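You operate a simulated robot arm through the tools that you are given. There is no shell and no other tool. Be economical: measure what you need, move in short steps, check, and stop when the job is done.

You are at the controls of a simulated robot arm. One attempt, no reset.

TASK
Scrub the mud off both boots with the black brush.
Fine: dip it in the mop bucket for that, and put it back.

Only the result counts: the job must be done as asked and must still hold three seconds after the hand-in. Knocking over, shifting, dropping, spilling or breaking anything else fails it.

THE ROBOT
A 6-joint arm with a two-finger parallel gripper, fixed in place. Base frame: the origin is at the foot of the arm, x ahead of it, y to its left, z up; the work surface is at about z = 873. Units: mm, degrees, N and s.
With the tool pointing down near the work surface it reaches from about 440 to 860 mm from the base axis. Its first joint turns from -115.0 to 115.0 degrees. Payload 4.2 kg.
The TCP is the grasp point between the finger pads, 23 mm short of the fingertips. In the tool frame z runs along the fingers and y along their closing line. Largest opening 94 mm; finger width 38, thickness 10; the body of the gripper, 54 by 96 mm, starts 39 mm behind the TCP.
Orientation is that of the tool frame in the base frame, as a unit quaternion [x, y, z, w]. With the fingers straight down and closing along the base's y, the tool's x points along the base's -x, its y along +y and its z along -z.

THE INTERFACE
- The arm moves only by the tool send_rows. Its argument "motion" is a list of rows, each a list of 3 entries, a list of its own where there are three numbers: the shift along the base's x, y, z in m, then the turn, a rotation vector about the base's x, y, z in degrees, then the finger opening in m, from 0 to 0.094. In form: [[[dx, dy, dz], [wx, wy, wz], grip], ...]. A call has 1 to 12 rows; each row shifts and turns the commanded pose from where the row before left it. Rows are played at 5 a second. More than 50 mm and 8.6 degrees between two rows, or a gripper value outside its range, and nothing of the call is played. A pose out of reach is approached as far as the arm can. The call stops where the force on the tool passes 40 N (or 10 N more than at its start, if that is more) or the arm is blocked; 0.2 s more then pass. The fingers move at their own pace (about 108 mm/s each) and stop on an object; they squeeze with about 40 N. The grip force told is the motor's: it shows also when the fingers shut on nothing. Time passes only in rows, and 0.2 s behind the last, so rows that do not move let the fingers close. The reply holds the time, the measured pose of the TCP, the force on the tool along the base axes, the opening and the grip force, in the units named above and with some noise.
- Cameras (640 x 400 px; columns grow to the right, rows downward): "scene" is fixed at [218.5, -650.4, 1594.4]; the picture's right is [0.71, -0.70, 0.00], its down [-0.45, -0.46, -0.76] and it looks along [0.54, 0.55, -0.65] (base axes); focal length 327 px, centre (320, 200). "wrist" rides on the gripper at [-39, 0, -44] in the tool frame; the picture's right is [0.00, -1.00, 0.00], its down [0.97, 0.00, -0.24] and it looks along [0.24, 0.00, 0.97] (tool axes); focal length 218 px, centre (320, 200).
- get_image(camera): a new picture of that camera. The clock stands still meanwhile.
- lift_body(by): slides the trunk up (or, below 0, down) by that many mm; the arm rides with it, the base frame stays. It gives what a move gives, with no picture.
- measure_at(camera, pixels): there is no depth. For up to 12 entries [column, row, z] of the newest picture of that camera ("zoom" is the newest enlarged one), the place [x, y] in the base frame at which the ray of that pixel passes the height z, good to about 3 mm. The clock stands still meanwhile.
- close_up(camera, box): a new picture of the part [left, top, right, bottom] of that camera's present view, enlarged. The clock stands still meanwhile.
- hand_in(): hands the job in; it is judged then, once.

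Work in short steps. Measure before you move; look again where a grasp or a placing could have gone wrong, and mend it. You have 80 turns and 46 pictures in all, those below and enlarged ones among them. Open the gripper and draw the arm clear of the work before you hand the job in, unless the task says otherwise; then end with one line.

The tools are called after "Call:" as name(argument=value, ...) on one line, values as JSON. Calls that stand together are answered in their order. send_rows: Moves the arm, as the interface text tells. Its arguments: {"type":"object","properties":{"motion":{"type":"array"}},"required":["motion"]} The other tools are called the same way: lift_body (by) slides the trunk up or down; get_image (camera) takes a picture; measure_at (camera, pixels) gives the place at which the rays of pixels pass given heights; close_up (camera, box) takes an enlarged picture of a part of a camera's view; hand_in () hands the job in.

At the start:

```text
time: 0.0
tool_pos: [482.9, -361.9, 1386.3]
tool_rot: [0.0, 1.0, 0.0, 0.0]
ft_force: [0.9, -0.5, -0.7]
finger_gap: 94.1
grasp_force: 0.0
trunk travel left (down, up): [-825.0, 165.0]
```

scene: 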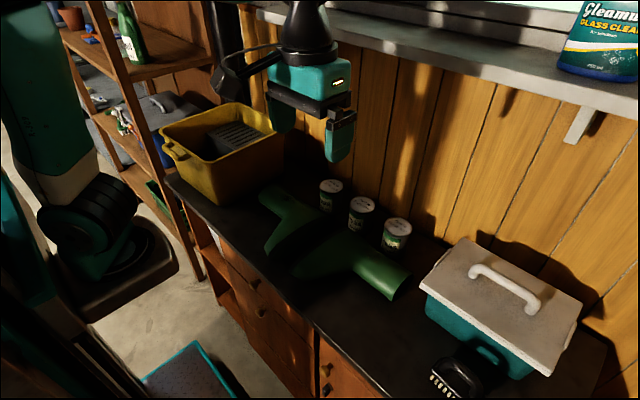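
wrist: 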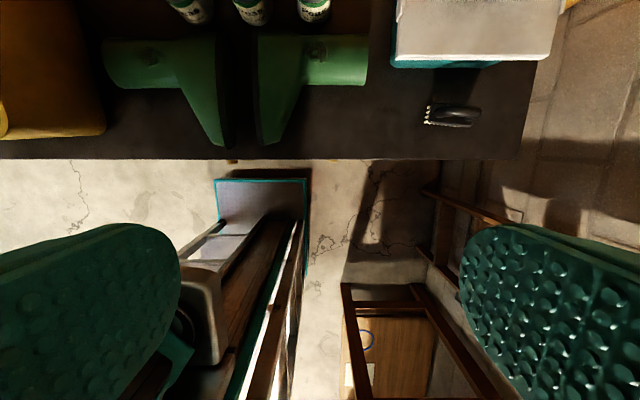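

The black brush seems to lie near wrist pixel (455,115), the boots near (180,75) and (300,75), and the yellow bucket at the left. I'll take enlarged views of them before measuring.

Call:
close_up(camera="scene", box=[400, 220, 620, 400])

Call:
close_up(camera="wrist", box=[380, 60, 560, 170])

Call:
close_up(camera="scene", box=[150, 90, 430, 310])

Call:
close_up(camera="wrist", box=[0, 0, 380, 160])

```text
2.22 times, centred on (510, 310) of scene
```

zoom: 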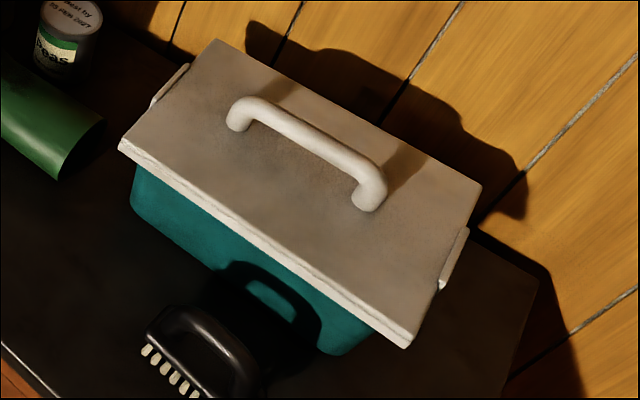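

```text
3.56 times, centred on (470, 115) of wrist
```

zoom: 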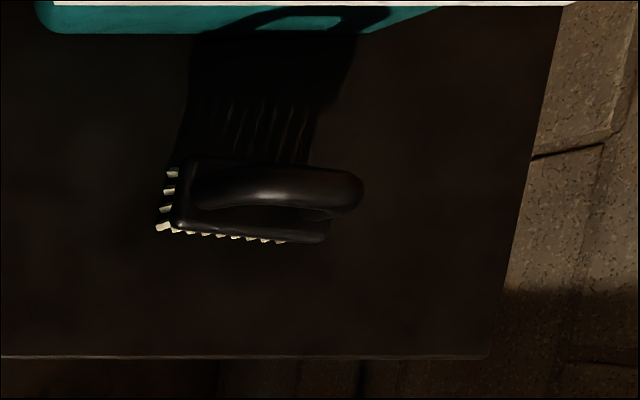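

```text
1.82 times, centred on (290, 200) of scene
```

zoom: 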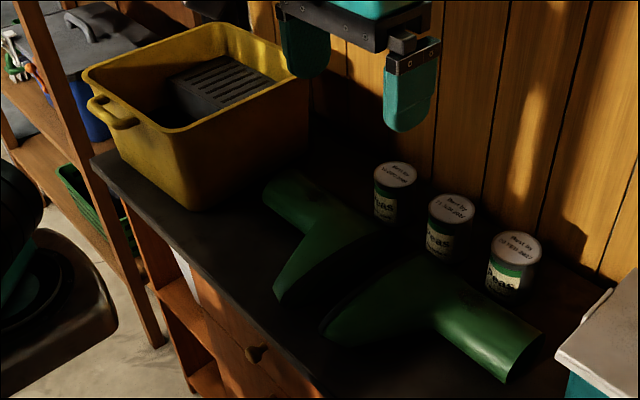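

```text
1.68 times, centred on (190, 80) of wrist
```

zoom: 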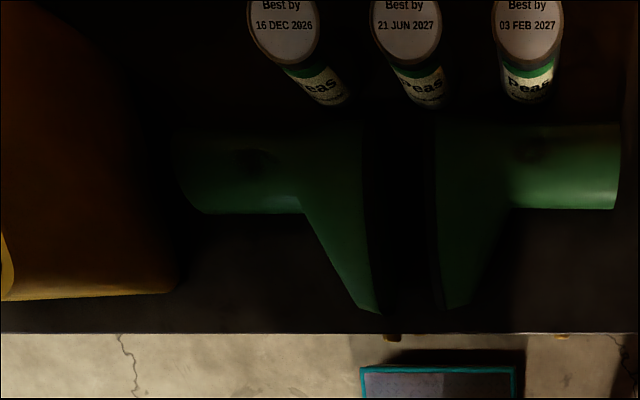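

I see the brush with its arched handle and bristles down, and faint dark patches on the boot shafts. I'll measure brush, boots and bucket in the wrist picture.

Call:
measure_at(camera="wrist", pixels=[[425, 124, 873], [428, 109, 895], [471, 126, 895], [436, 112, 930], [480, 112, 930], [458, 112, 930], [152, 56, 960], [307, 54, 960], [105, 134, 1010], [0, 135, 1010], [222, 145, 873], [265, 144, 873]])

Call:
measure_at(camera="scene", pixels=[[160, 128, 1050], [222, 175, 1050], [284, 133, 1050], [228, 101, 1050], [235, 140, 1000], [207, 203, 873], [284, 180, 873], [331, 181, 980], [362, 203, 980], [397, 226, 980]])

```text
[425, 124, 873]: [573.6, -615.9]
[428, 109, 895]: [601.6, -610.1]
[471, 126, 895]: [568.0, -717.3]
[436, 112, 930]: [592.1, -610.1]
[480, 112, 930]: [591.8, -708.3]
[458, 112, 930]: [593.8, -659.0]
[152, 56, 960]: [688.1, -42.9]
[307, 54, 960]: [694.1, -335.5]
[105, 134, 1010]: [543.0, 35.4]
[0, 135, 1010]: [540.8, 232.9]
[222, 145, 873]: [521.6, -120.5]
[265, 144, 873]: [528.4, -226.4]
```

```text
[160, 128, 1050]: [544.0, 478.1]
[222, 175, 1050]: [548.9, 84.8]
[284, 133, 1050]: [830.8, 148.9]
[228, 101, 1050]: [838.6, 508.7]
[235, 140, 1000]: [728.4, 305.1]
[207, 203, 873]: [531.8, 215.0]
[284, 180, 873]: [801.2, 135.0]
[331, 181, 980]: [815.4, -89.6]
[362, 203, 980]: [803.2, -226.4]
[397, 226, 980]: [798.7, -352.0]
```

The brush handle lies near (592, -660), close to the reach limit. I'll move above it for a close look.

Call:
send_rows(motion=[[[0.005, -0.04, -0.025], [0, 0, 0], 0.094], [[0.005, -0.04, -0.025], [0, 0, 0], 0.094], [[0.005, -0.04, -0.025], [0, 0, 0], 0.094], [[0.005, -0.04, -0.025], [0, 0, 0], 0.094], [[0.005, -0.04, -0.025], [0, 0, 0], 0.094], [[0.005, -0.04, -0.025], [0, 0, 0], 0.094], [[0.005, -0.04, -0.025], [0, 0, 0], 0.094]])

Call:
get_image(camera="wrist")

```text
time: 1.6
tool_pos: [517.5, -641.4, 1212.1]
tool_rot: [-0.001, 1.0, -0.001, 0.0]
ft_force: [-0.1, 0.3, 1.1]
finger_gap: 94.1
grasp_force: 0.0
trunk travel left (down, up): [-825.0, 165.0]
```

```text
39 pictures are left
```

wrist: 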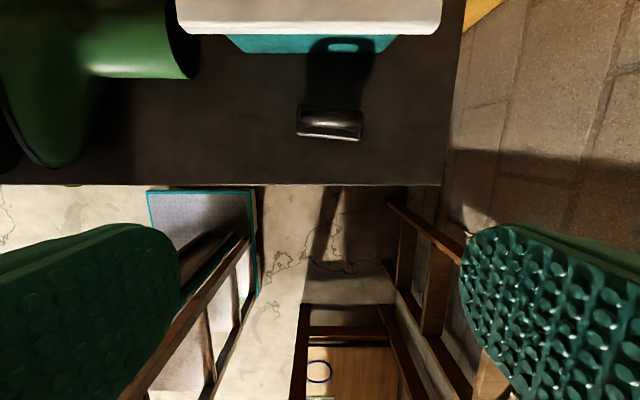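

The brush is now at about (330,122). I'll enlarge it to get the handle and block edges.

Call:
close_up(camera="wrist", box=[270, 80, 398, 160])

Call:
close_up(camera="scene", box=[416, 330, 528, 400])

```text
5.00 times, centred on (334, 120) of wrist
```

zoom: 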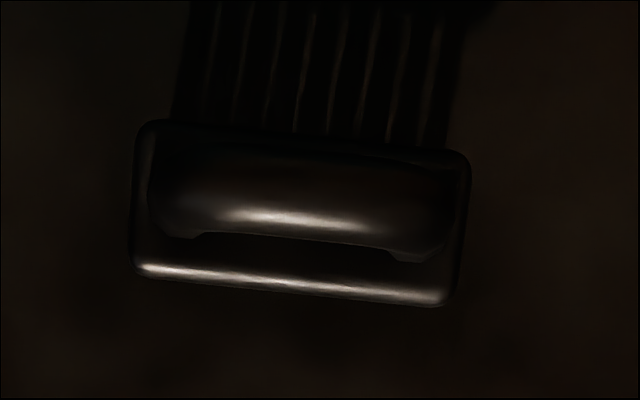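

```text
5.71 times, centred on (472, 365) of scene
```

zoom: 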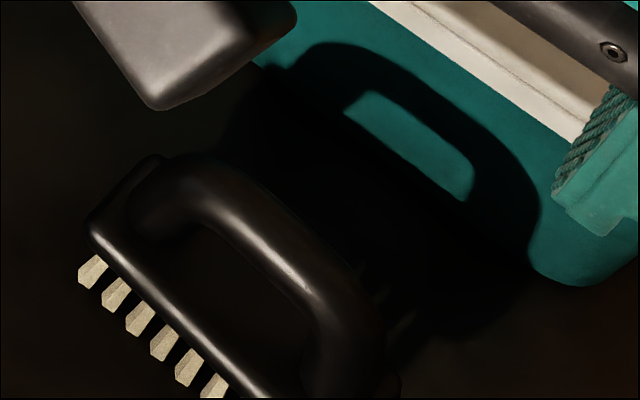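

I'll triangulate the handle by comparing the wrist point (331,119) with the scene point (460.6,373) at several heights, along with the block and toolbox edges.

Call:
measure_at(camera="wrist", pixels=[[331, 119, 920], [331, 119, 940], [331, 119, 960], [331, 119, 980], [300, 104, 900], [364, 110, 900], [360, 141, 900], [297, 135, 900], [240, 33, 1000], [435, 33, 1000], [245, 51, 873], [385, 52, 873]])

Call:
measure_at(camera="scene", pixels=[[460.6, 373, 920], [460.6, 373, 940], [460.6, 373, 960], [460.6, 373, 980], [432, 371, 873], [432, 371, 890], [432, 369, 900], [421, 288, 1000], [540, 376, 1020], [424, 307, 900], [525, 380, 880]])

```text
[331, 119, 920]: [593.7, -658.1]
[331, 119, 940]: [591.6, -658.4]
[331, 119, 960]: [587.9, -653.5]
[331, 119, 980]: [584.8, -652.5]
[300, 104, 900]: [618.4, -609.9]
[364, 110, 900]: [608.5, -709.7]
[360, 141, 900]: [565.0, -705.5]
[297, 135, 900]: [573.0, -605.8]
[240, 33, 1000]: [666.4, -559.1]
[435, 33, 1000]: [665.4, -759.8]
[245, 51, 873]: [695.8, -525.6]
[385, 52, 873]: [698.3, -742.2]
```

```text
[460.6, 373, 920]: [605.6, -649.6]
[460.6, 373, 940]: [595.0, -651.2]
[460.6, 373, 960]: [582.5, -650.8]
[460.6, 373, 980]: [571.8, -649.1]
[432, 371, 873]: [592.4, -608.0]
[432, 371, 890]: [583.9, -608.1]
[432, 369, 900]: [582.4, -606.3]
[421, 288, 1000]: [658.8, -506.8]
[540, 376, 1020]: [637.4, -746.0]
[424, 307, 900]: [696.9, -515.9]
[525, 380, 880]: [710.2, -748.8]
```

The handle bar's centre is about (591,-655,945), with its long axis turned about 5.5° from y. Before gripping, I'll inspect boots and bucket with an unobstructed wrist camera.

Call:
send_rows(motion=[[[0.0, 0.04, 0.02], [0, 0, 0], 0.094], [[0.0, 0.045, 0.02], [0, 0, 0], 0.094], [[0.02, 0.045, 0.0], [0, 0, 0], 0.094], [[0.02, 0.045, 0.0], [0, 0, 0], 0.094], [[0.02, 0.045, 0.0], [0, 0, 0], 0.094], [[0.02, 0.045, 0.0], [0, 0, 0], 0.094], [[0.02, 0.045, 0.0], [0, 0, 0], 0.094], [[0.02, 0.045, 0.0], [0, 0, 0], 0.094], [[0.02, 0.045, 0.0], [0, 0, 0], 0.094], [[0.02, 0.045, 0.0], [0, 0, 0], 0.094]])

Call:
get_image(camera="wrist")

```text
time: 3.8
tool_pos: [677.9, -196.1, 1248.0]
tool_rot: [0.0, 1.0, -0.001, 0.0]
ft_force: [-1.0, -0.5, 0.2]
finger_gap: 93.8
grasp_force: 0.0
trunk travel left (down, up): [-825.0, 165.0]
```

```text
36 pictures are left
```

wrist: 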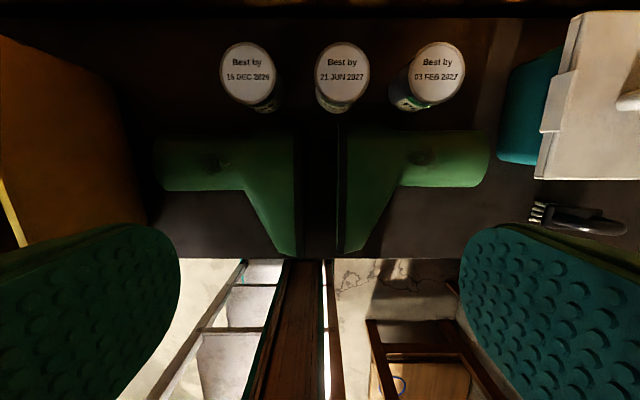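

Dark mud spots show near (215,162) and (420,158). I'll enlarge both boots.

Call:
close_up(camera="wrist", box=[150, 115, 320, 260])

Call:
close_up(camera="wrist", box=[325, 115, 495, 260])

Call:
close_up(camera="scene", box=[250, 170, 420, 310])

Call:
measure_at(camera="wrist", pixels=[[215, 162, 970], [420, 158, 970], [158, 160, 920], [489, 160, 920], [295, 252, 900], [340, 252, 900], [297, 140, 900], [343, 140, 900], [248, 62, 980], [342, 62, 980], [437, 62, 980]])

```text
2.76 times, centred on (235, 188) of wrist
```

zoom: 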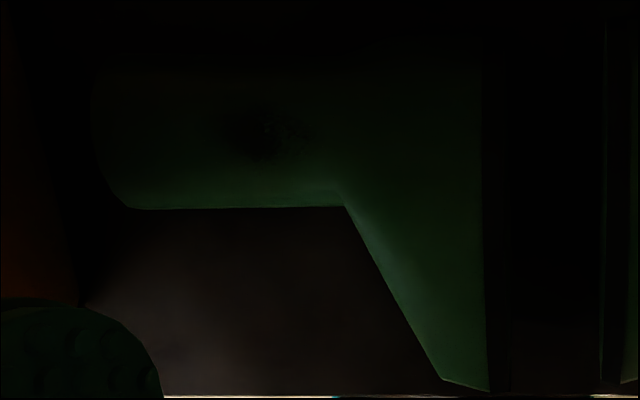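

```text
2.76 times, centred on (410, 188) of wrist
```

zoom: 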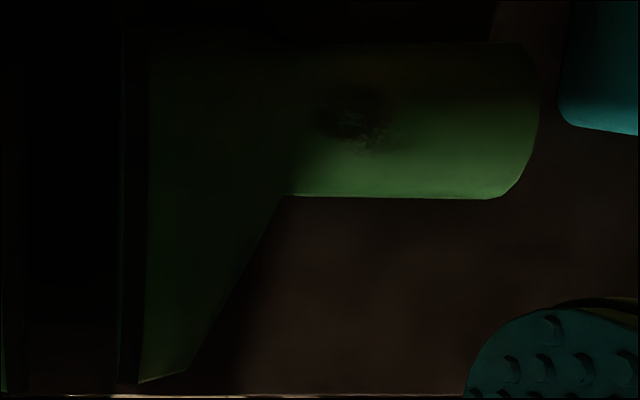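

```text
2.86 times, centred on (335, 240) of scene
```

zoom: 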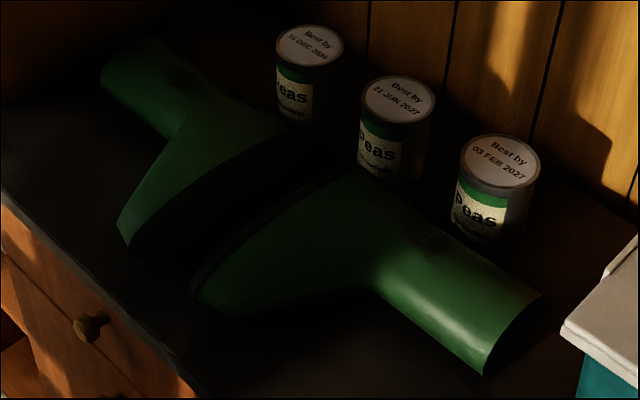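

```text
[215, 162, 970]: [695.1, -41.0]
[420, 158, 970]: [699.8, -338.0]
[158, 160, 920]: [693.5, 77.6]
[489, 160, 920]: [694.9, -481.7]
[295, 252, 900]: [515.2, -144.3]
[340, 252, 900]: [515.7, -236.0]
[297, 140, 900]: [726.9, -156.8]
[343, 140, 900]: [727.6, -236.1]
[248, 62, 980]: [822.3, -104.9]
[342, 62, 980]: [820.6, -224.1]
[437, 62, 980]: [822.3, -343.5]
```

Mud spots: wrist (216,164) and (423,158); scene (286.7,197.3) and (371.7,254). I'll triangulate their heights.

Call:
measure_at(camera="scene", pixels=[[286.7, 197.3, 940], [286.7, 197.3, 960], [286.7, 197.3, 980], [286.7, 197.3, 1000], [371.7, 254, 940], [371.7, 254, 960], [371.7, 254, 980], [371.7, 254, 1000]])

Call:
measure_at(camera="wrist", pixels=[[216.2, 163.7, 940], [216.2, 163.7, 960], [216.2, 163.7, 980], [216.2, 163.7, 1000], [422.7, 158.3, 940], [422.7, 158.3, 960], [422.7, 158.3, 980], [422.7, 158.3, 1000], [409, 147, 970], [437, 173, 970], [200, 155, 970], [231, 174, 970]])

Call:
send_rows(motion=[[[0.0, 0.045, 0.03], [0, 0, 0], 0.094], [[0.0, 0.045, 0.03], [0, 0, 0], 0.094], [[0.0, 0.045, 0.03], [0, 0, 0], 0.094], [[0.01, 0.048, 0.0], [0, 0, 0], 0.094], [[0.01, 0.048, 0.0], [0, 0, 0], 0.094], [[0.01, 0.048, 0.0], [0, 0, 0], 0.094], [[0.01, 0.048, 0.0], [0, 0, 0], 0.094], [[0.01, 0.048, 0.0], [0, 0, 0], 0.094], [[0.0, 0.048, 0.0], [0, 0, 0], 0.094], [[0.0, 0.048, 0.0], [0, 0, 0], 0.094]])

Call:
get_image(camera="wrist")

```text
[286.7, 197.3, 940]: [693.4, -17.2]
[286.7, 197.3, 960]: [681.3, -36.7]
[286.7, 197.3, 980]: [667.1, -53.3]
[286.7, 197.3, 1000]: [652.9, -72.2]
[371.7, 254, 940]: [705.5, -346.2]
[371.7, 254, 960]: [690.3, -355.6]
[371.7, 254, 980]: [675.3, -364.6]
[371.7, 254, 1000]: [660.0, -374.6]
```

```text
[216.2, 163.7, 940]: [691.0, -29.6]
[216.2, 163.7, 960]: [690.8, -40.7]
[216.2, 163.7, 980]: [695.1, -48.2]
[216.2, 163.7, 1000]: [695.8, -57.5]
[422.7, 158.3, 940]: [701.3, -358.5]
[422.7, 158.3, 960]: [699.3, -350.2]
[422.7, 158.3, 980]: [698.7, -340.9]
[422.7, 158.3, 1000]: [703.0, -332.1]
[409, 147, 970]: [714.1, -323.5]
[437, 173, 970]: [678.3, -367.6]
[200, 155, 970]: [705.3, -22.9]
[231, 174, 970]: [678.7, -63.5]
```

```text
refused: row 1 steps farther than a row can; nothing moved
```

```text
32 pictures are left
```

wrist: 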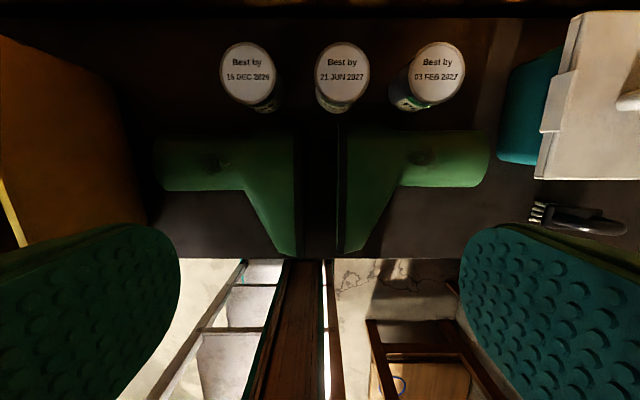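

Mud centres: left boot about (692,-34,948), right boot about (700,-354,948). The last move was refused because the rows were too long; I'll use shorter rows towards the bucket.

Call:
send_rows(motion=[[[0.0, 0.04, 0.025], [0, 0, 0], 0.094], [[0.0, 0.04, 0.025], [0, 0, 0], 0.094], [[0.0, 0.04, 0.025], [0, 0, 0], 0.094], [[0.0, 0.04, 0.025], [0, 0, 0], 0.094], [[0.005, 0.045, 0.0], [0, 0, 0], 0.094], [[0.005, 0.045, 0.0], [0, 0, 0], 0.094], [[0.005, 0.045, 0.0], [0, 0, 0], 0.094], [[0.005, 0.045, 0.0], [0, 0, 0], 0.094], [[0.005, 0.045, 0.0], [0, 0, 0], 0.094], [[0.005, 0.045, 0.0], [0, 0, 0], 0.094], [[0.0, 0.045, 0.0], [0, 0, 0], 0.094]])

Call:
get_image(camera="wrist")

```text
time: 6.2
tool_pos: [692.3, 274.6, 1346.1]
tool_rot: [0.0, 1.0, 0.0, -0.001]
ft_force: [1.4, 0.2, -0.2]
finger_gap: 94.1
grasp_force: 0.0
out of reach, approached as far as the arm can: row 11
trunk travel left (down, up): [-825.0, 165.0]
```

```text
31 pictures are left
```

wrist: 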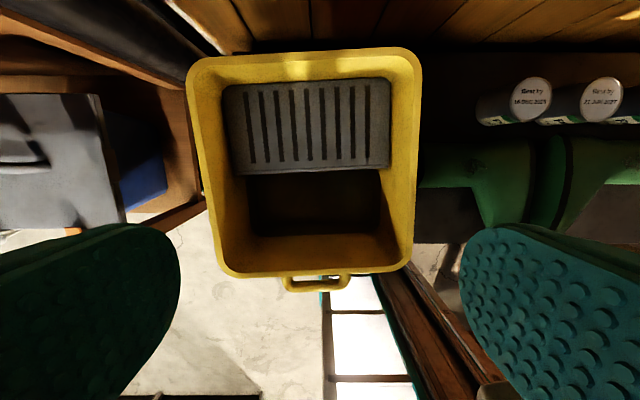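

The bucket has a wringer tray at the back and an open front part around (315,205). I'll enlarge to look for the water.

Call:
close_up(camera="wrist", box=[190, 50, 430, 290])

Call:
measure_at(camera="wrist", pixels=[[190, 70, 1050], [420, 60, 1050], [410, 262, 1050], [225, 272, 1050], [246, 172, 1020], [382, 168, 1020], [250, 232, 940], [385, 230, 940], [248, 236, 900], [388, 234, 900], [236, 175, 1020], [330, 290, 1040]])

Call:
measure_at(camera="scene", pixels=[[160, 128, 1020], [206, 165, 1020], [284, 133, 1020], [228, 101, 1020], [160, 128, 1035], [206, 165, 1035], [284, 133, 1035], [228, 101, 1035]])

```text
1.67 times, centred on (310, 170) of wrist
```

zoom: 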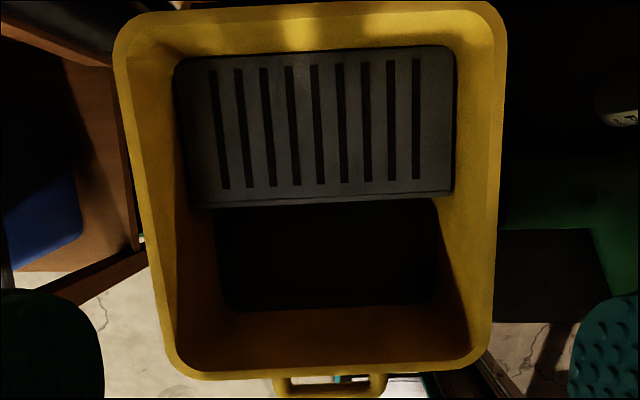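

```text
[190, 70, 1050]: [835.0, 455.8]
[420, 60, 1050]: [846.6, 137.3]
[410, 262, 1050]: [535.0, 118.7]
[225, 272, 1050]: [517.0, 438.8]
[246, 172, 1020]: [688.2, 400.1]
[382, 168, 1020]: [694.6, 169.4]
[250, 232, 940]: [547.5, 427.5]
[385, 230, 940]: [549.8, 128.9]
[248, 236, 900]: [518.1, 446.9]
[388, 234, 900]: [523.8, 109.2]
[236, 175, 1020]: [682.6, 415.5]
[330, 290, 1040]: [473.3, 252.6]
```

```text
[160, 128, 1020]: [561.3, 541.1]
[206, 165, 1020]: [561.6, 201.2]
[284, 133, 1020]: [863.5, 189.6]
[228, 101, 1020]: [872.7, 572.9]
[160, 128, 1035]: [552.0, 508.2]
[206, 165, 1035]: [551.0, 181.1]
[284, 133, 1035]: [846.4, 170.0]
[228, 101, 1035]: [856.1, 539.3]
```

The dark rectangle in the front half is probably the water surface. I'll measure the bucket's taper at base corner (218,205) and rim corner (216,162), and compare with the rays of the dark rectangle's front corners.

Call:
measure_at(camera="scene", pixels=[[218.6, 205, 873], [196, 208, 873], [285, 170, 873], [216, 162, 1055], [284.5, 131, 1055], [163, 131, 1055]])

Call:
measure_at(camera="wrist", pixels=[[276, 237, 1000], [276, 237, 980], [276, 237, 960], [276, 237, 940], [380, 234, 980], [380, 234, 960], [380, 234, 940], [250, 234, 980], [250, 234, 960], [224, 88, 1040], [391, 78, 1040], [317, 175, 1000]])

Call:
close_up(camera="scene", box=[140, 80, 310, 220])

```text
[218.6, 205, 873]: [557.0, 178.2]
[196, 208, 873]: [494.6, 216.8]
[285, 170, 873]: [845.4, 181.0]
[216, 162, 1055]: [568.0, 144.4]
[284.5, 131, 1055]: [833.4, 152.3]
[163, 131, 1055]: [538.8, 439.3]
```

```text
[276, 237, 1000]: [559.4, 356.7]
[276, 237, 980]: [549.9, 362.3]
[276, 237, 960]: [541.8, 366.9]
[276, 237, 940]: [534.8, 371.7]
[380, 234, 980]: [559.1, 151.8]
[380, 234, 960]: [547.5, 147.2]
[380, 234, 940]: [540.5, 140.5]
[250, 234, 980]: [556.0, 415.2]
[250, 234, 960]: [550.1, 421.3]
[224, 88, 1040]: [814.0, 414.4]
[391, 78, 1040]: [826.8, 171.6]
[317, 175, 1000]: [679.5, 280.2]
```

```text
2.86 times, centred on (225, 150) of scene
```

zoom: 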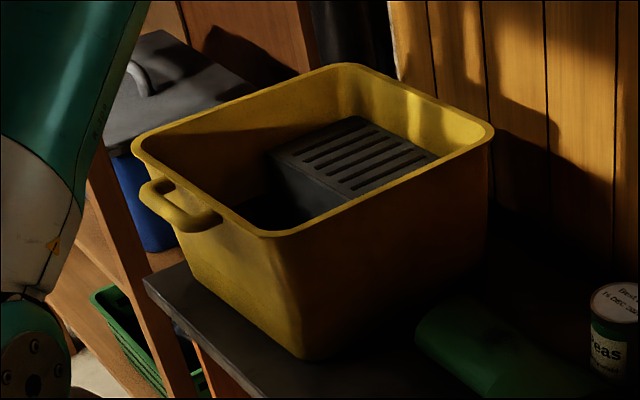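

The water surface looks to be at about z ≈ 970, open region x 555–680, y 155–415, rim about z 1055. Now I go back to the brush, turning the tool by -95.4° about z so that the fingers close across the handle.

Call:
send_rows(motion=[[[-0.004, -0.045, -0.01], [0, 0, -7.95], 0.094], [[-0.004, -0.045, -0.01], [0, 0, -7.95], 0.094], [[-0.004, -0.045, -0.01], [0, 0, -7.95], 0.094], [[-0.004, -0.045, -0.01], [0, 0, -7.95], 0.094], [[-0.004, -0.045, -0.01], [0, 0, -7.95], 0.094], [[-0.004, -0.045, -0.01], [0, 0, -7.95], 0.094], [[-0.004, -0.045, -0.01], [0, 0, -7.95], 0.094], [[-0.004, -0.045, -0.01], [0, 0, -7.95], 0.094], [[-0.004, -0.045, -0.01], [0, 0, -7.95], 0.094], [[-0.004, -0.045, -0.01], [0, 0, -7.95], 0.094], [[-0.004, -0.045, -0.01], [0, 0, -7.95], 0.094], [[-0.004, -0.045, -0.01], [0, 0, -7.95], 0.094]])

```text
time: 8.8
tool_pos: [642.0, -258.4, 1222.7]
tool_rot: [0.74, 0.673, 0.0, 0.0]
ft_force: [-0.8, 0.0, 0.2]
finger_gap: 93.7
grasp_force: 0.1
trunk travel left (down, up): [-825.0, 165.0]
```

Rotation is right. Now I move over the handle at (592,-645), z ≈ 1070, with the fingers part open to clear the toolbox lid.

Call:
send_rows(motion=[[[-0.005, -0.039, -0.013], [0, 0, 0], 0.06], [[-0.005, -0.039, -0.013], [0, 0, 0], 0.06], [[-0.005, -0.039, -0.013], [0, 0, 0], 0.06], [[-0.005, -0.039, -0.013], [0, 0, 0], 0.06], [[-0.005, -0.039, -0.013], [0, 0, 0], 0.06], [[-0.005, -0.039, -0.013], [0, 0, 0], 0.06], [[-0.005, -0.039, -0.013], [0, 0, 0], 0.06], [[-0.005, -0.039, -0.013], [0, 0, 0], 0.06], [[-0.005, -0.039, -0.013], [0, 0, 0], 0.06], [[-0.005, -0.036, -0.03], [0, 0, 0], 0.06]])

Call:
get_image(camera="wrist")

Call:
get_image(camera="scene")

```text
time: 11.0
tool_pos: [592.6, -645.9, 1079.6]
tool_rot: [0.739, 0.674, 0.0, 0.0]
ft_force: [0.0, 0.4, -0.2]
finger_gap: 60.0
grasp_force: 0.0
trunk travel left (down, up): [-825.0, 165.0]
```

```text
28 pictures are left
```

wrist: 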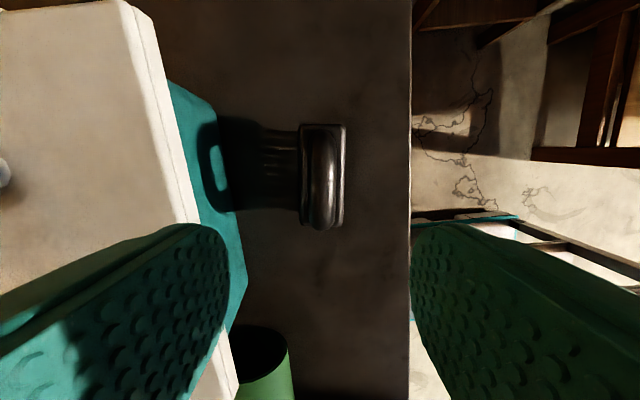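

```text
27 pictures are left
```

scene: 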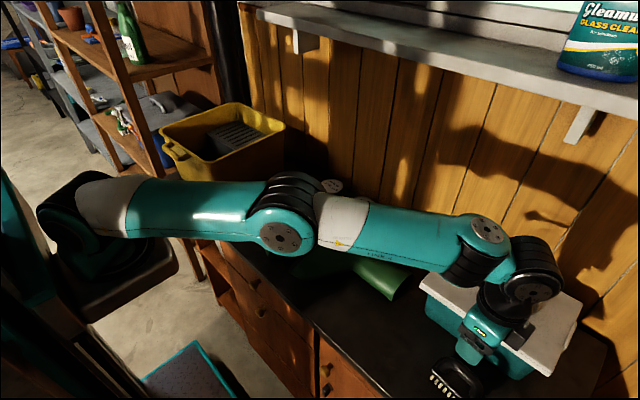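

The handle lines up at column ~321. I'll measure it and the lid edge.

Call:
measure_at(camera="wrist", pixels=[[309, 165, 945], [333, 165, 945], [320, 140, 945], [320, 225, 945], [303, 165, 905], [346, 165, 905], [192, 200, 1000], [192, 200, 1020], [192, 200, 980], [145, 20, 1000]])

Call:
close_up(camera="wrist", box=[256, 110, 384, 240])

```text
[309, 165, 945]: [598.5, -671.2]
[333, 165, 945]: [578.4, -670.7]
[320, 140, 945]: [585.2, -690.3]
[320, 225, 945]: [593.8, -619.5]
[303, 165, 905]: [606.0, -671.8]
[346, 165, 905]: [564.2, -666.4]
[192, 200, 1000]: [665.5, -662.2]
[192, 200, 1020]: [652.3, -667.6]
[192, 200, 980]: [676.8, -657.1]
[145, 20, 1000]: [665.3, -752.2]
```

```text
3.08 times, centred on (320, 175) of wrist
```

zoom: 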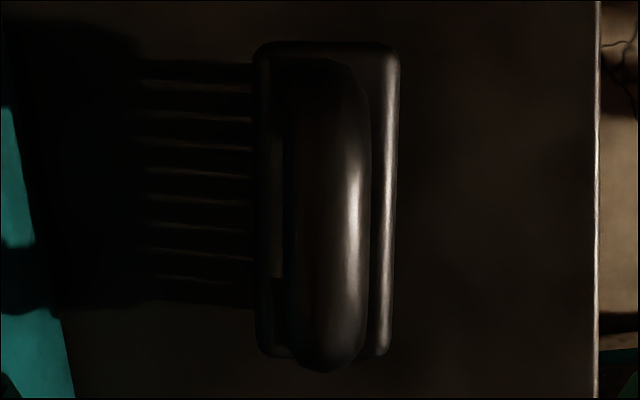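

Bar centre is at about (588.5,-653), 22 mm thick. I'll descend to z ≈ 1000 with a 4 mm correction and see whether the reach suffices.

Call:
send_rows(motion=[[[-0.004, -0.006, -0.02], [0, 0, 0], 0.06], [[0, 0, -0.03], [0, 0, 0], 0.06], [[0, 0, -0.03], [0, 0, 0], 0.06]])

```text
time: 11.8
tool_pos: [589.1, -654.2, 1000.9]
tool_rot: [0.739, 0.673, 0.001, 0.0]
ft_force: [0.1, 0.3, 0.8]
finger_gap: 59.9
grasp_force: 0.1
trunk travel left (down, up): [-825.0, 165.0]
```

Reach is fine here. I continue down towards z ≈ 944.

Call:
send_rows(motion=[[[0, 0, -0.02], [0, 0, 0], 0.06], [[0, 0, -0.02], [0, 0, 0], 0.06], [[0, 0, -0.016], [0, 0, 0], 0.06]])

Call:
get_image(camera="scene")

Call:
close_up(camera="scene", box=[416, 310, 560, 400])

```text
time: 12.6
tool_pos: [585.0, -649.1, 943.0]
tool_rot: [0.739, 0.673, 0.001, 0.001]
ft_force: [-0.4, 1.2, -0.1]
finger_gap: 60.0
grasp_force: 0.0
out of reach, approached as far as the arm can: row 2
trunk travel left (down, up): [-825.0, 165.0]
```

```text
25 pictures are left
```

scene: 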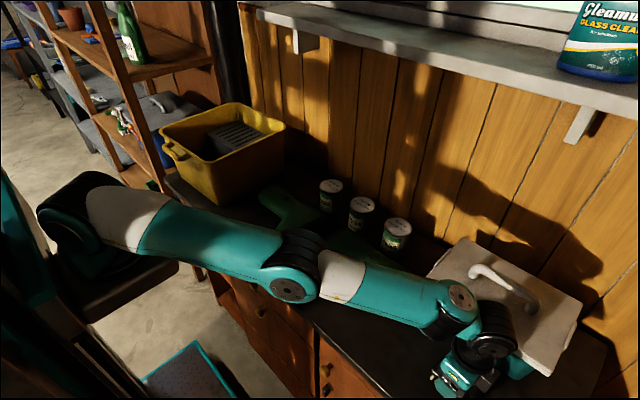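

```text
4.44 times, centred on (488, 355) of scene
```

zoom: 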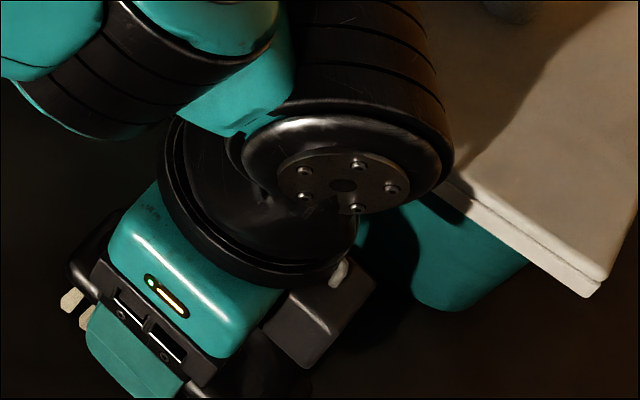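

The arm is at its reach limit at (585,-649,943). I'll slide 4 mm along x and toward the base in y to centre on the bar, then close.

Call:
send_rows(motion=[[[0.004, 0.007, 0], [0, 0, 0], 0.06], [[0, 0, 0], [0, 0, 0], 0.04], [[0, 0, 0], [0, 0, 0], 0.015], [[0, 0, 0], [0, 0, 0], 0.0], [[0, 0, 0], [0, 0, 0], 0.0], [[0, 0, 0], [0, 0, 0], 0.0]])

```text
time: 14.0
tool_pos: [590.3, -644.2, 942.4]
tool_rot: [0.739, 0.674, 0.0, 0.0]
ft_force: [-0.4, 0.5, -0.7]
finger_gap: 44.0
grasp_force: 40.3
trunk travel left (down, up): [-825.0, 165.0]
```

The gap of 44 mm suggests that the fingers hold the block's sides, not the bar. I'll look.

Call:
get_image(camera="wrist")

Call:
close_up(camera="scene", box=[416, 350, 496, 400])

```text
23 pictures are left
```

wrist: 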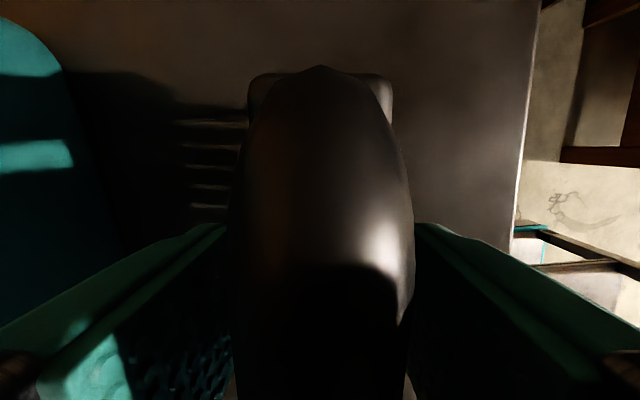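

```text
8.00 times, centred on (456, 375) of scene
```

zoom: 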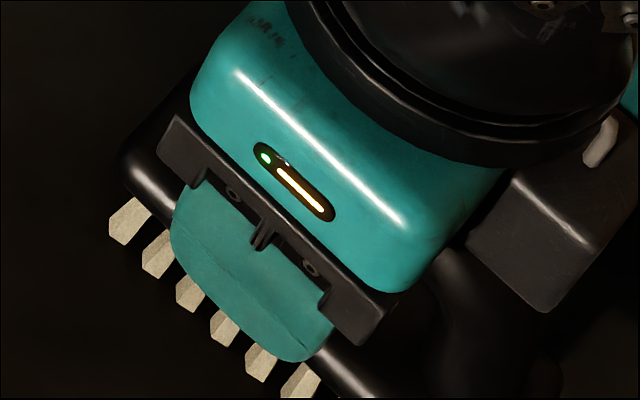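

The fingers hold the flat sides of the block firmly, tips at the bristle roots and handle clear below the palm: a sound grip. Bristle bottom is 69 mm below the TCP. I lift straight up.

Call:
send_rows(motion=[[[0, 0, 0.01], [0, 0, 0], 0.0], [[0, 0, 0.02], [0, 0, 0], 0.0], [[0, 0, 0.03], [0, 0, 0], 0.0], [[-0.01, 0.01, 0.04], [0, 0, 0], 0.0], [[-0.01, 0.01, 0.04], [0, 0, 0], 0.0], [[-0.005, 0.02, 0.04], [0, 0, 0], 0.0], [[0, 0.03, 0.035], [0, 0, 0], 0.0]])

Call:
get_image(camera="scene")

```text
time: 15.6
tool_pos: [559.9, -574.2, 1155.3]
tool_rot: [0.74, 0.673, 0.001, -0.001]
ft_force: [0.8, -0.5, -0.4]
finger_gap: 0.1
grasp_force: 40.2
trunk travel left (down, up): [-825.0, 165.0]
```

```text
21 pictures are left
```

scene: 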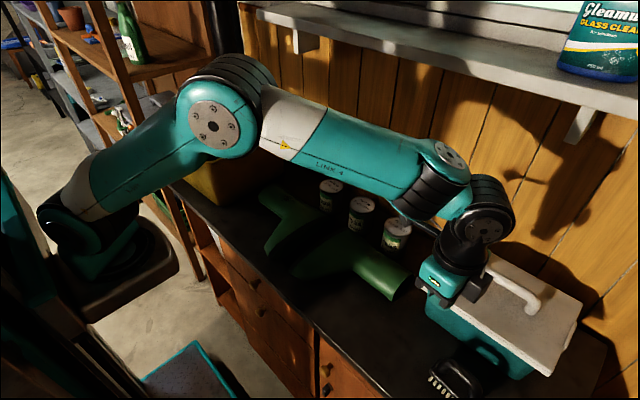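

The grip slipped off: the gap is 0 and the brush is still on the bench. I'll check its position and heights with one close-up.

Call:
close_up(camera="scene", box=[416, 330, 528, 400])

Call:
send_rows(motion=[[[0.005, -0.025, -0.02], [0, 0, 0], 0.06], [[0.005, -0.025, -0.02], [0, 0, 0], 0.06], [[0.005, 0, -0.02], [0, 0, 0], 0.06], [[0.005, 0, -0.02], [0, 0, 0], 0.06]])

Call:
close_up(camera="wrist", box=[240, 70, 400, 230])

```text
5.71 times, centred on (472, 365) of scene
```

zoom: 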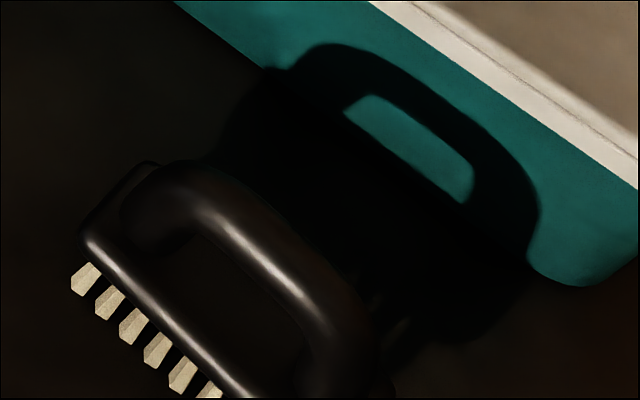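

```text
time: 16.6
tool_pos: [586.6, -627.7, 1076.1]
tool_rot: [0.74, 0.673, 0.0, 0.0]
ft_force: [0.2, -0.8, 0.0]
finger_gap: 59.8
grasp_force: 0.0
trunk travel left (down, up): [-825.0, 165.0]
```

```text
2.50 times, centred on (320, 150) of wrist
```

zoom: 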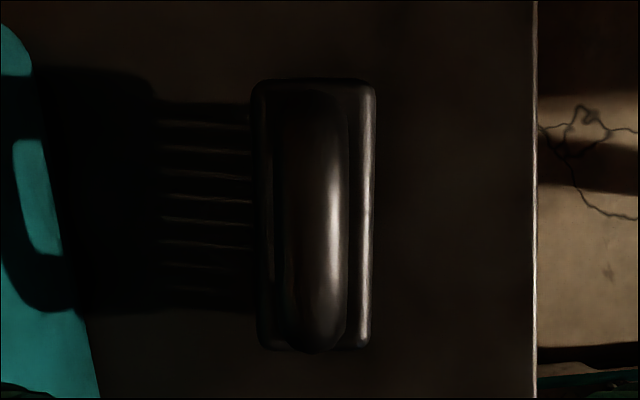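

I'll triangulate the block corner (scene zoom (85,235) = scene px (430.8,371); wrist zoom (370,345)) and the bar at several heights.

Call:
measure_at(camera="zoom", pixels=[[370, 345, 900], [370, 345, 915], [370, 345, 930], [260, 345, 915], [255, 85, 915], [375, 85, 915], [275, 200, 945], [348, 200, 945], [275, 200, 955], [348, 200, 955], [312, 350, 945], [312, 90, 945]])

Call:
measure_at(camera="scene", pixels=[[430.8, 371, 900], [430.8, 371, 915], [430.8, 371, 930], [462.4, 375.8, 940], [462.4, 375.8, 955], [462.4, 375.8, 925], [431, 377, 873]])

```text
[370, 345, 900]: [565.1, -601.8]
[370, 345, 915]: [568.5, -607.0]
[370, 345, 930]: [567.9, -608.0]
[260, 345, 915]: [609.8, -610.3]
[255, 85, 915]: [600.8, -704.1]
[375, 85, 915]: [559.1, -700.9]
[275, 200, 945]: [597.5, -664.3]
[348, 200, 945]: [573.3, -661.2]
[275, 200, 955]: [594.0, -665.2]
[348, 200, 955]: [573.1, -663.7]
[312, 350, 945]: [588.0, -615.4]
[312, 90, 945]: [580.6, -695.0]
```

```text
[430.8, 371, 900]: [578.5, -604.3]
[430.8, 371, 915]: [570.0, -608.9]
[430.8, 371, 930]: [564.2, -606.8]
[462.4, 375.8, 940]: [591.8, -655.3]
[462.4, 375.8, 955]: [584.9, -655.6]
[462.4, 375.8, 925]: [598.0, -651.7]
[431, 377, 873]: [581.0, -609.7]
```

Block top is at about z 919, and the bar is at z ≈ 950 (centre (586.5,-650)). So I must grip the bar at TCP z ≈ 950, tips just above the block.

Call:
send_rows(motion=[[[0, -0.02, -0.03], [0, 0, 0], 0.06], [[0, 0, -0.04], [0, 0, 0], 0.06], [[0, 0, -0.03], [0, 0, 0], 0.05], [[0, 0, -0.015], [0, 0, 0], 0.05], [[0, 0, -0.01], [0, 0, 0], 0.05]])

```text
time: 17.8
tool_pos: [584.4, -649.2, 951.0]
tool_rot: [0.74, 0.673, 0.0, 0.0]
ft_force: [-1.2, -0.6, 0.5]
finger_gap: 49.8
grasp_force: 0.1
trunk travel left (down, up): [-825.0, 165.0]
```

Position is good (bar within about 2 mm of centre). Now I close on the bar.

Call:
send_rows(motion=[[[0.001, 0, 0], [0, 0, 0], 0.03], [[0, 0, 0], [0, 0, 0], 0.015], [[0, 0, 0], [0, 0, 0], 0.0], [[0, 0, 0], [0, 0, 0], 0.0], [[0, 0, 0], [0, 0, 0], 0.0]])

```text
time: 19.0
tool_pos: [586.1, -648.8, 951.7]
tool_rot: [0.739, 0.673, 0.0, 0.0]
ft_force: [-0.1, -0.4, 0.6]
finger_gap: 21.1
grasp_force: 40.3
trunk travel left (down, up): [-825.0, 165.0]
```

Gap is 21 mm at 40 N: the bar is held, bristles 79 mm below the TCP. I lift.

Call:
send_rows(motion=[[[0, 0, 0.01], [0, 0, 0], 0.0], [[0, 0, 0.02], [0, 0, 0], 0.0], [[0, 0, 0.03], [0, 0, 0], 0.0], [[-0.005, 0.01, 0.04], [0, 0, 0], 0.0], [[-0.005, 0.01, 0.04], [0, 0, 0], 0.0], [[0, 0.02, 0.04], [0, 0, 0], 0.0], [[0, 0.03, 0.035], [0, 0, 0], 0.0]])

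Call:
close_up(camera="scene", box=[370, 220, 610, 400])

```text
time: 20.6
tool_pos: [576.7, -575.2, 1170.3]
tool_rot: [0.74, 0.673, -0.001, -0.002]
ft_force: [0.9, -0.1, -1.6]
finger_gap: 21.0
grasp_force: 39.8
trunk travel left (down, up): [-825.0, 165.0]
```

```text
2.22 times, centred on (490, 310) of scene
```

zoom: 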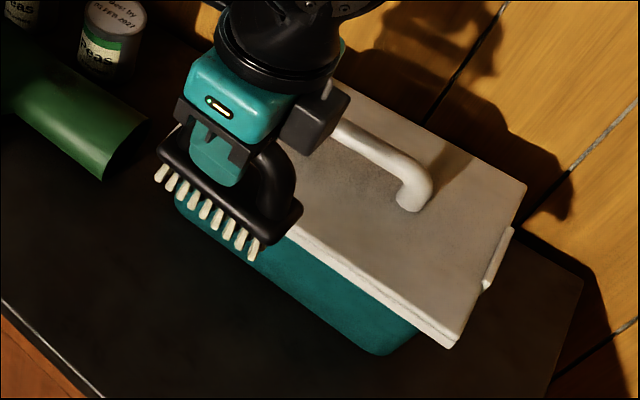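

The brush hangs level in the gripper. I carry it high over to the bucket.

Call:
send_rows(motion=[[[0.002, 0.045, 0.01], [0, 0, 0], 0.0], [[0.002, 0.045, 0.01], [0, 0, 0], 0.0], [[0.002, 0.045, 0.01], [0, 0, 0], 0.0], [[0.002, 0.045, 0.01], [0, 0, 0], 0.0], [[0.002, 0.045, 0.01], [0, 0, 0], 0.0], [[0.002, 0.045, 0.01], [0, 0, 0], 0.0], [[0.002, 0.045, 0], [0, 0, 0], 0.0], [[0.002, 0.045, 0], [0, 0, 0], 0.0], [[0.002, 0.045, 0], [0, 0, 0], 0.0], [[0.002, 0.045, 0], [0, 0, 0], 0.0], [[0.002, 0.045, 0], [0, 0, 0], 0.0], [[0.002, 0.045, 0], [0, 0, 0], 0.0]])

Call:
send_rows(motion=[[[0.002, 0.04, 0], [0, 0, 0], 0.0], [[0.002, 0.04, 0], [0, 0, 0], 0.0], [[0.002, 0.04, 0], [0, 0, 0], 0.0], [[0.002, 0.04, 0], [0, 0, 0], 0.0], [[0.002, 0.04, 0], [0, 0, 0], 0.0], [[0.002, 0.04, 0], [0, 0, 0], 0.0], [[0.002, 0.04, 0], [0, 0, 0], 0.0], [[0.002, 0.04, 0], [0, 0, 0], 0.0]])

Call:
get_image(camera="scene")

Call:
get_image(camera="wrist")

```text
time: 23.2
tool_pos: [599.8, -37.3, 1227.3]
tool_rot: [0.739, 0.673, 0.0, 0.0]
ft_force: [0.1, -0.5, -1.7]
finger_gap: 21.1
grasp_force: 40.3
trunk travel left (down, up): [-825.0, 165.0]
```

```text
time: 25.0
tool_pos: [617.1, 282.4, 1224.2]
tool_rot: [0.74, 0.673, 0.0, -0.001]
ft_force: [-0.2, -0.9, -1.8]
finger_gap: 21.0
grasp_force: 39.6
trunk travel left (down, up): [-825.0, 165.0]
```

```text
17 pictures are left
```

scene: 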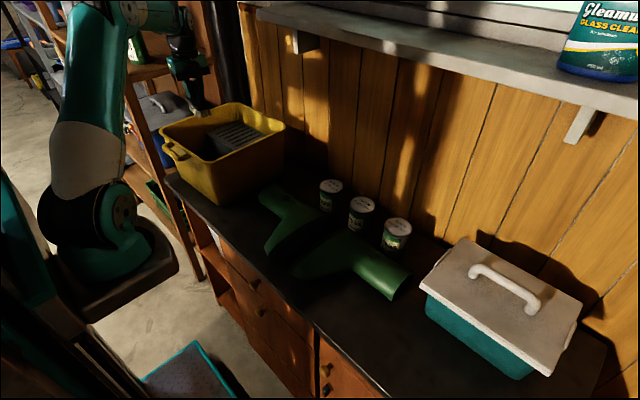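

```text
16 pictures are left
```

wrist: 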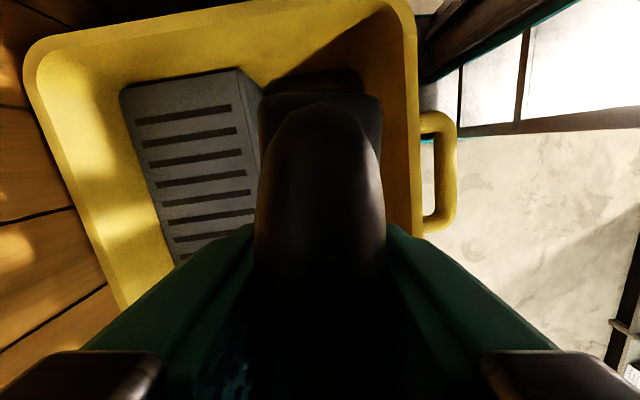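

The top of this view is the -y side. I'll check the clearances of the front rim, wringer edge and right wall against the dip position.

Call:
measure_at(camera="wrist", pixels=[[418, 160, 1055], [388, 100, 1055], [250, 120, 1020], [262, 150, 1020], [310, 72, 975], [360, 72, 975], [300, 5, 1055], [236, 75, 1020], [365, 92, 975], [381, 100, 1152], [260, 100, 1152]])

```text
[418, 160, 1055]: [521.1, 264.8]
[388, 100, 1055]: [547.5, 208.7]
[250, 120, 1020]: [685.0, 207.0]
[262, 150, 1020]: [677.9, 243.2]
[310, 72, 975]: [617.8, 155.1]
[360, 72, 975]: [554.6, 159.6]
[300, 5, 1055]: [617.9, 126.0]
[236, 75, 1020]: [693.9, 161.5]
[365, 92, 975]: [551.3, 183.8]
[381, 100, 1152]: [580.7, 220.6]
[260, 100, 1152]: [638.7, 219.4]
```

Clear on all sides (open x 553–683, y from 155; brush x ~590–640, y ~230–330). I lower into the bucket.

Call:
send_rows(motion=[[[0.002, 0.003, -0.04], [0, 0, 0], 0.0], [[0, 0, -0.04], [0, 0, 0], 0.0], [[0, 0, -0.04], [0, 0, 0], 0.0], [[0, 0, -0.03], [0, 0, 0], 0.0], [[0, 0, -0.02], [0, 0, 0], 0.0], [[0, 0, -0.02], [0, 0, 0], 0.0], [[0, 0, -0.015], [0, 0, 0], 0.0], [[0, 0, 0], [0, 0, 0], 0.0]])

Call:
get_image(camera="wrist")

```text
time: 26.8
tool_pos: [619.0, 285.8, 1023.5]
tool_rot: [0.74, 0.673, 0.0, 0.0]
ft_force: [1.3, 1.0, -2.4]
finger_gap: 21.0
grasp_force: 40.0
trunk travel left (down, up): [-825.0, 165.0]
```

```text
15 pictures are left
```

wrist: 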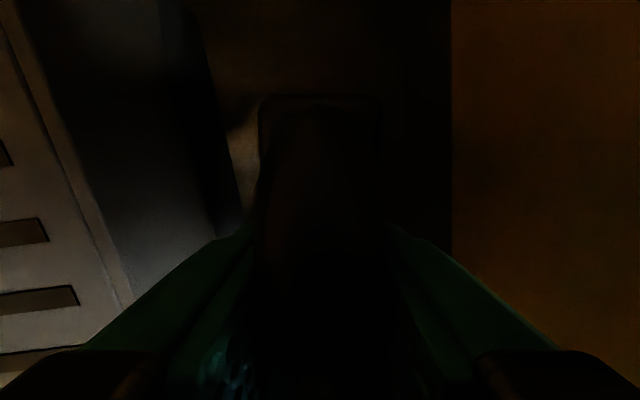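

I triangulate the water line on the front wall (now column 450) with the earlier high view to get the water level.

Call:
measure_at(camera="wrist", pixels=[[450, 150, 1000], [450, 150, 980], [450, 150, 960], [450, 150, 940], [450, 150, 920], [450, 150, 900], [210, 230, 960], [210, 230, 920]])

Call:
close_up(camera="wrist", box=[190, 0, 470, 250])

```text
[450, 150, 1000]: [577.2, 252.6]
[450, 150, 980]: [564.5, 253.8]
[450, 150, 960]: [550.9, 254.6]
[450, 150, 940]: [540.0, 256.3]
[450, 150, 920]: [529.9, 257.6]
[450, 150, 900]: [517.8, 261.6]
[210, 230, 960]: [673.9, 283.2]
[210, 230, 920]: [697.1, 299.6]
```

```text
1.60 times, centred on (330, 125) of wrist
```

zoom: 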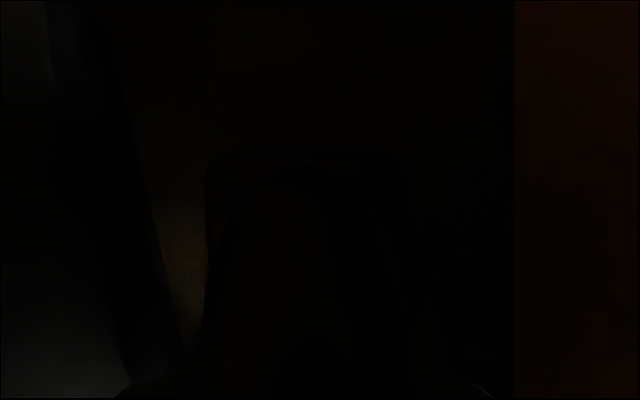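

The water level is near z ≈ 940, while the bristles reach only 945. I go about 35 mm deeper (bristle bottom ~910), slightly away from the wringer, and dwell.

Call:
send_rows(motion=[[[-0.006, 0, -0.005], [0, 0, 0], 0.0], [[0, 0, -0.01], [0, 0, 0], 0.0], [[0, 0, -0.01], [0, 0, 0], 0.0], [[0, 0, -0.01], [0, 0, 0], 0.0], [[0, 0, 0], [0, 0, 0], 0.0], [[0, 0, 0], [0, 0, 0], 0.0], [[0, 0, 0], [0, 0, 0], 0.0], [[0, 0, 0], [0, 0, 0], 0.0], [[0, 0, 0], [0, 0, 0], 0.0]])

```text
time: 28.8
tool_pos: [610.8, 287.1, 987.7]
tool_rot: [0.74, 0.673, -0.001, 0.0]
ft_force: [0.6, -1.3, -0.9]
finger_gap: 21.0
grasp_force: 40.3
trunk travel left (down, up): [-825.0, 165.0]
```

No contact yet. I go 10 mm deeper for certainty, dwell, then raise slowly and pause to let it drip.

Call:
send_rows(motion=[[[0, 0, -0.01], [0, 0, 0], 0.0], [[0, 0, 0], [0, 0, 0], 0.0], [[0, 0, 0], [0, 0, 0], 0.0]])

Call:
send_rows(motion=[[[0.003, 0, 0.02], [0, 0, 0], 0.0], [[0.003, 0, 0.02], [0, 0, 0], 0.0], [[0, 0, 0.02], [0, 0, 0], 0.0], [[0, 0, 0.02], [0, 0, 0], 0.0], [[0, 0, 0], [0, 0, 0], 0.0], [[0, 0, 0], [0, 0, 0], 0.0], [[0, 0, 0], [0, 0, 0], 0.0], [[0, 0, 0], [0, 0, 0], 0.0], [[0, 0, 0.04], [0, 0, 0], 0.0], [[0, 0, 0.045], [0, 0, 0], 0.0], [[0, 0, 0.045], [0, 0, 0], 0.0], [[0, 0, 0.04], [0, 0, 0], 0.0]])

Call:
close_up(camera="scene", box=[130, 30, 330, 190])

```text
time: 29.6
tool_pos: [611.2, 284.9, 978.0]
tool_rot: [0.74, 0.673, 0.0, 0.0]
ft_force: [-0.2, 0.8, -1.5]
finger_gap: 20.9
grasp_force: 40.4
trunk travel left (down, up): [-825.0, 165.0]
```

```text
time: 32.2
tool_pos: [618.6, 285.4, 1230.2]
tool_rot: [0.74, 0.673, -0.002, 0.0]
ft_force: [-0.6, 0.4, -1.3]
finger_gap: 21.0
grasp_force: 40.6
trunk travel left (down, up): [-825.0, 165.0]
```

```text
2.50 times, centred on (230, 110) of scene
```

zoom: 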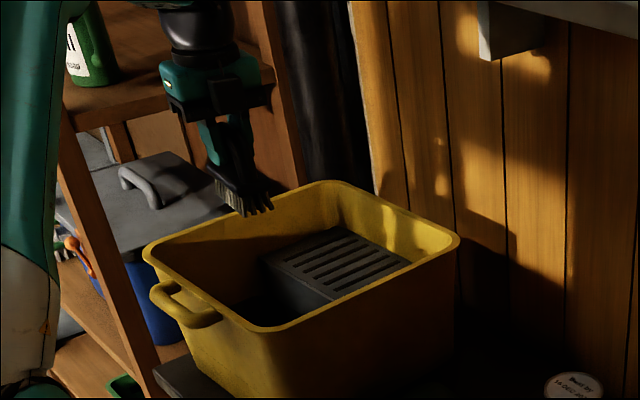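

The bristles came out looking darker. Now I carry it to the left boot's mud at (692,-34), keeping height over the bucket rim first.

Call:
send_rows(motion=[[[0.008, -0.035, 0], [0, 0, 0], 0.0], [[0.008, -0.035, 0], [0, 0, 0], 0.0], [[0.008, -0.035, 0], [0, 0, 0], 0.0], [[0.008, -0.035, 0], [0, 0, 0], 0.0], [[0.008, -0.035, 0], [0, 0, 0], 0.0], [[0.008, -0.035, 0], [0, 0, 0], 0.0], [[0.008, -0.035, 0], [0, 0, 0], 0.0], [[0.009, -0.035, 0], [0, 0, 0], 0.0], [[0.009, -0.035, -0.02], [0, 0, 0], 0.0], [[0, 0, -0.04], [0, 0, 0], 0.0], [[0, 0, -0.04], [0, 0, 0], 0.0], [[0, 0, -0.04], [0, 0, 0], 0.0]])

Call:
close_up(camera="scene", box=[210, 130, 370, 270])

```text
time: 34.8
tool_pos: [693.0, -30.8, 1090.5]
tool_rot: [0.739, 0.674, 0.0, 0.0]
ft_force: [-0.3, 0.7, -1.1]
finger_gap: 21.0
grasp_force: 39.5
trunk travel left (down, up): [-825.0, 165.0]
```

```text
2.86 times, centred on (290, 200) of scene
```

zoom: 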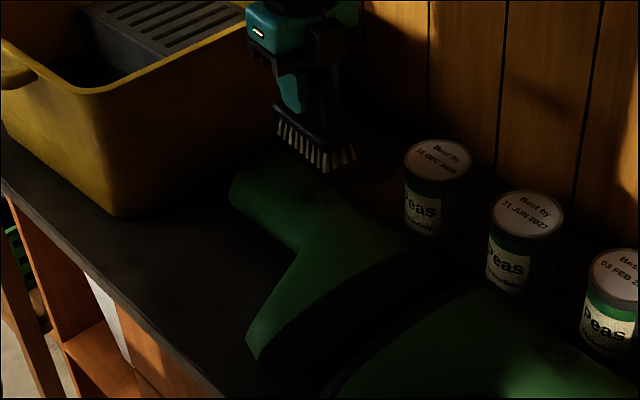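

Well above the mud spot. I lower to about z 1040, then creep for contact.

Call:
send_rows(motion=[[[0, -0.003, -0.03], [0, 0, 0], 0.0], [[0, 0, -0.02], [0, 0, 0], 0.0], [[0, 0, -0.005], [0, 0, 0], 0.0], [[0, 0, -0.004], [0, 0, 0], 0.0], [[0, 0, 0], [0, 0, 0], 0.0]])

```text
time: 36.0
tool_pos: [692.3, -32.1, 1030.0]
tool_rot: [0.739, 0.673, 0.0, 0.0]
ft_force: [0.7, 0.0, -2.4]
finger_gap: 21.0
grasp_force: 40.1
trunk travel left (down, up): [-825.0, 165.0]
```

No contact yet at 1030. I creep on in 3 mm steps.

Call:
send_rows(motion=[[[0, 0, -0.003], [0, 0, 0], 0.0], [[0, 0, -0.003], [0, 0, 0], 0.0], [[0, 0, 0], [0, 0, 0], 0.0]])

```text
time: 36.8
tool_pos: [692.7, -33.0, 1024.7]
tool_rot: [0.74, 0.673, -0.001, 0.0]
ft_force: [0.2, -0.2, -1.4]
finger_gap: 21.1
grasp_force: 39.7
trunk travel left (down, up): [-825.0, 165.0]
```

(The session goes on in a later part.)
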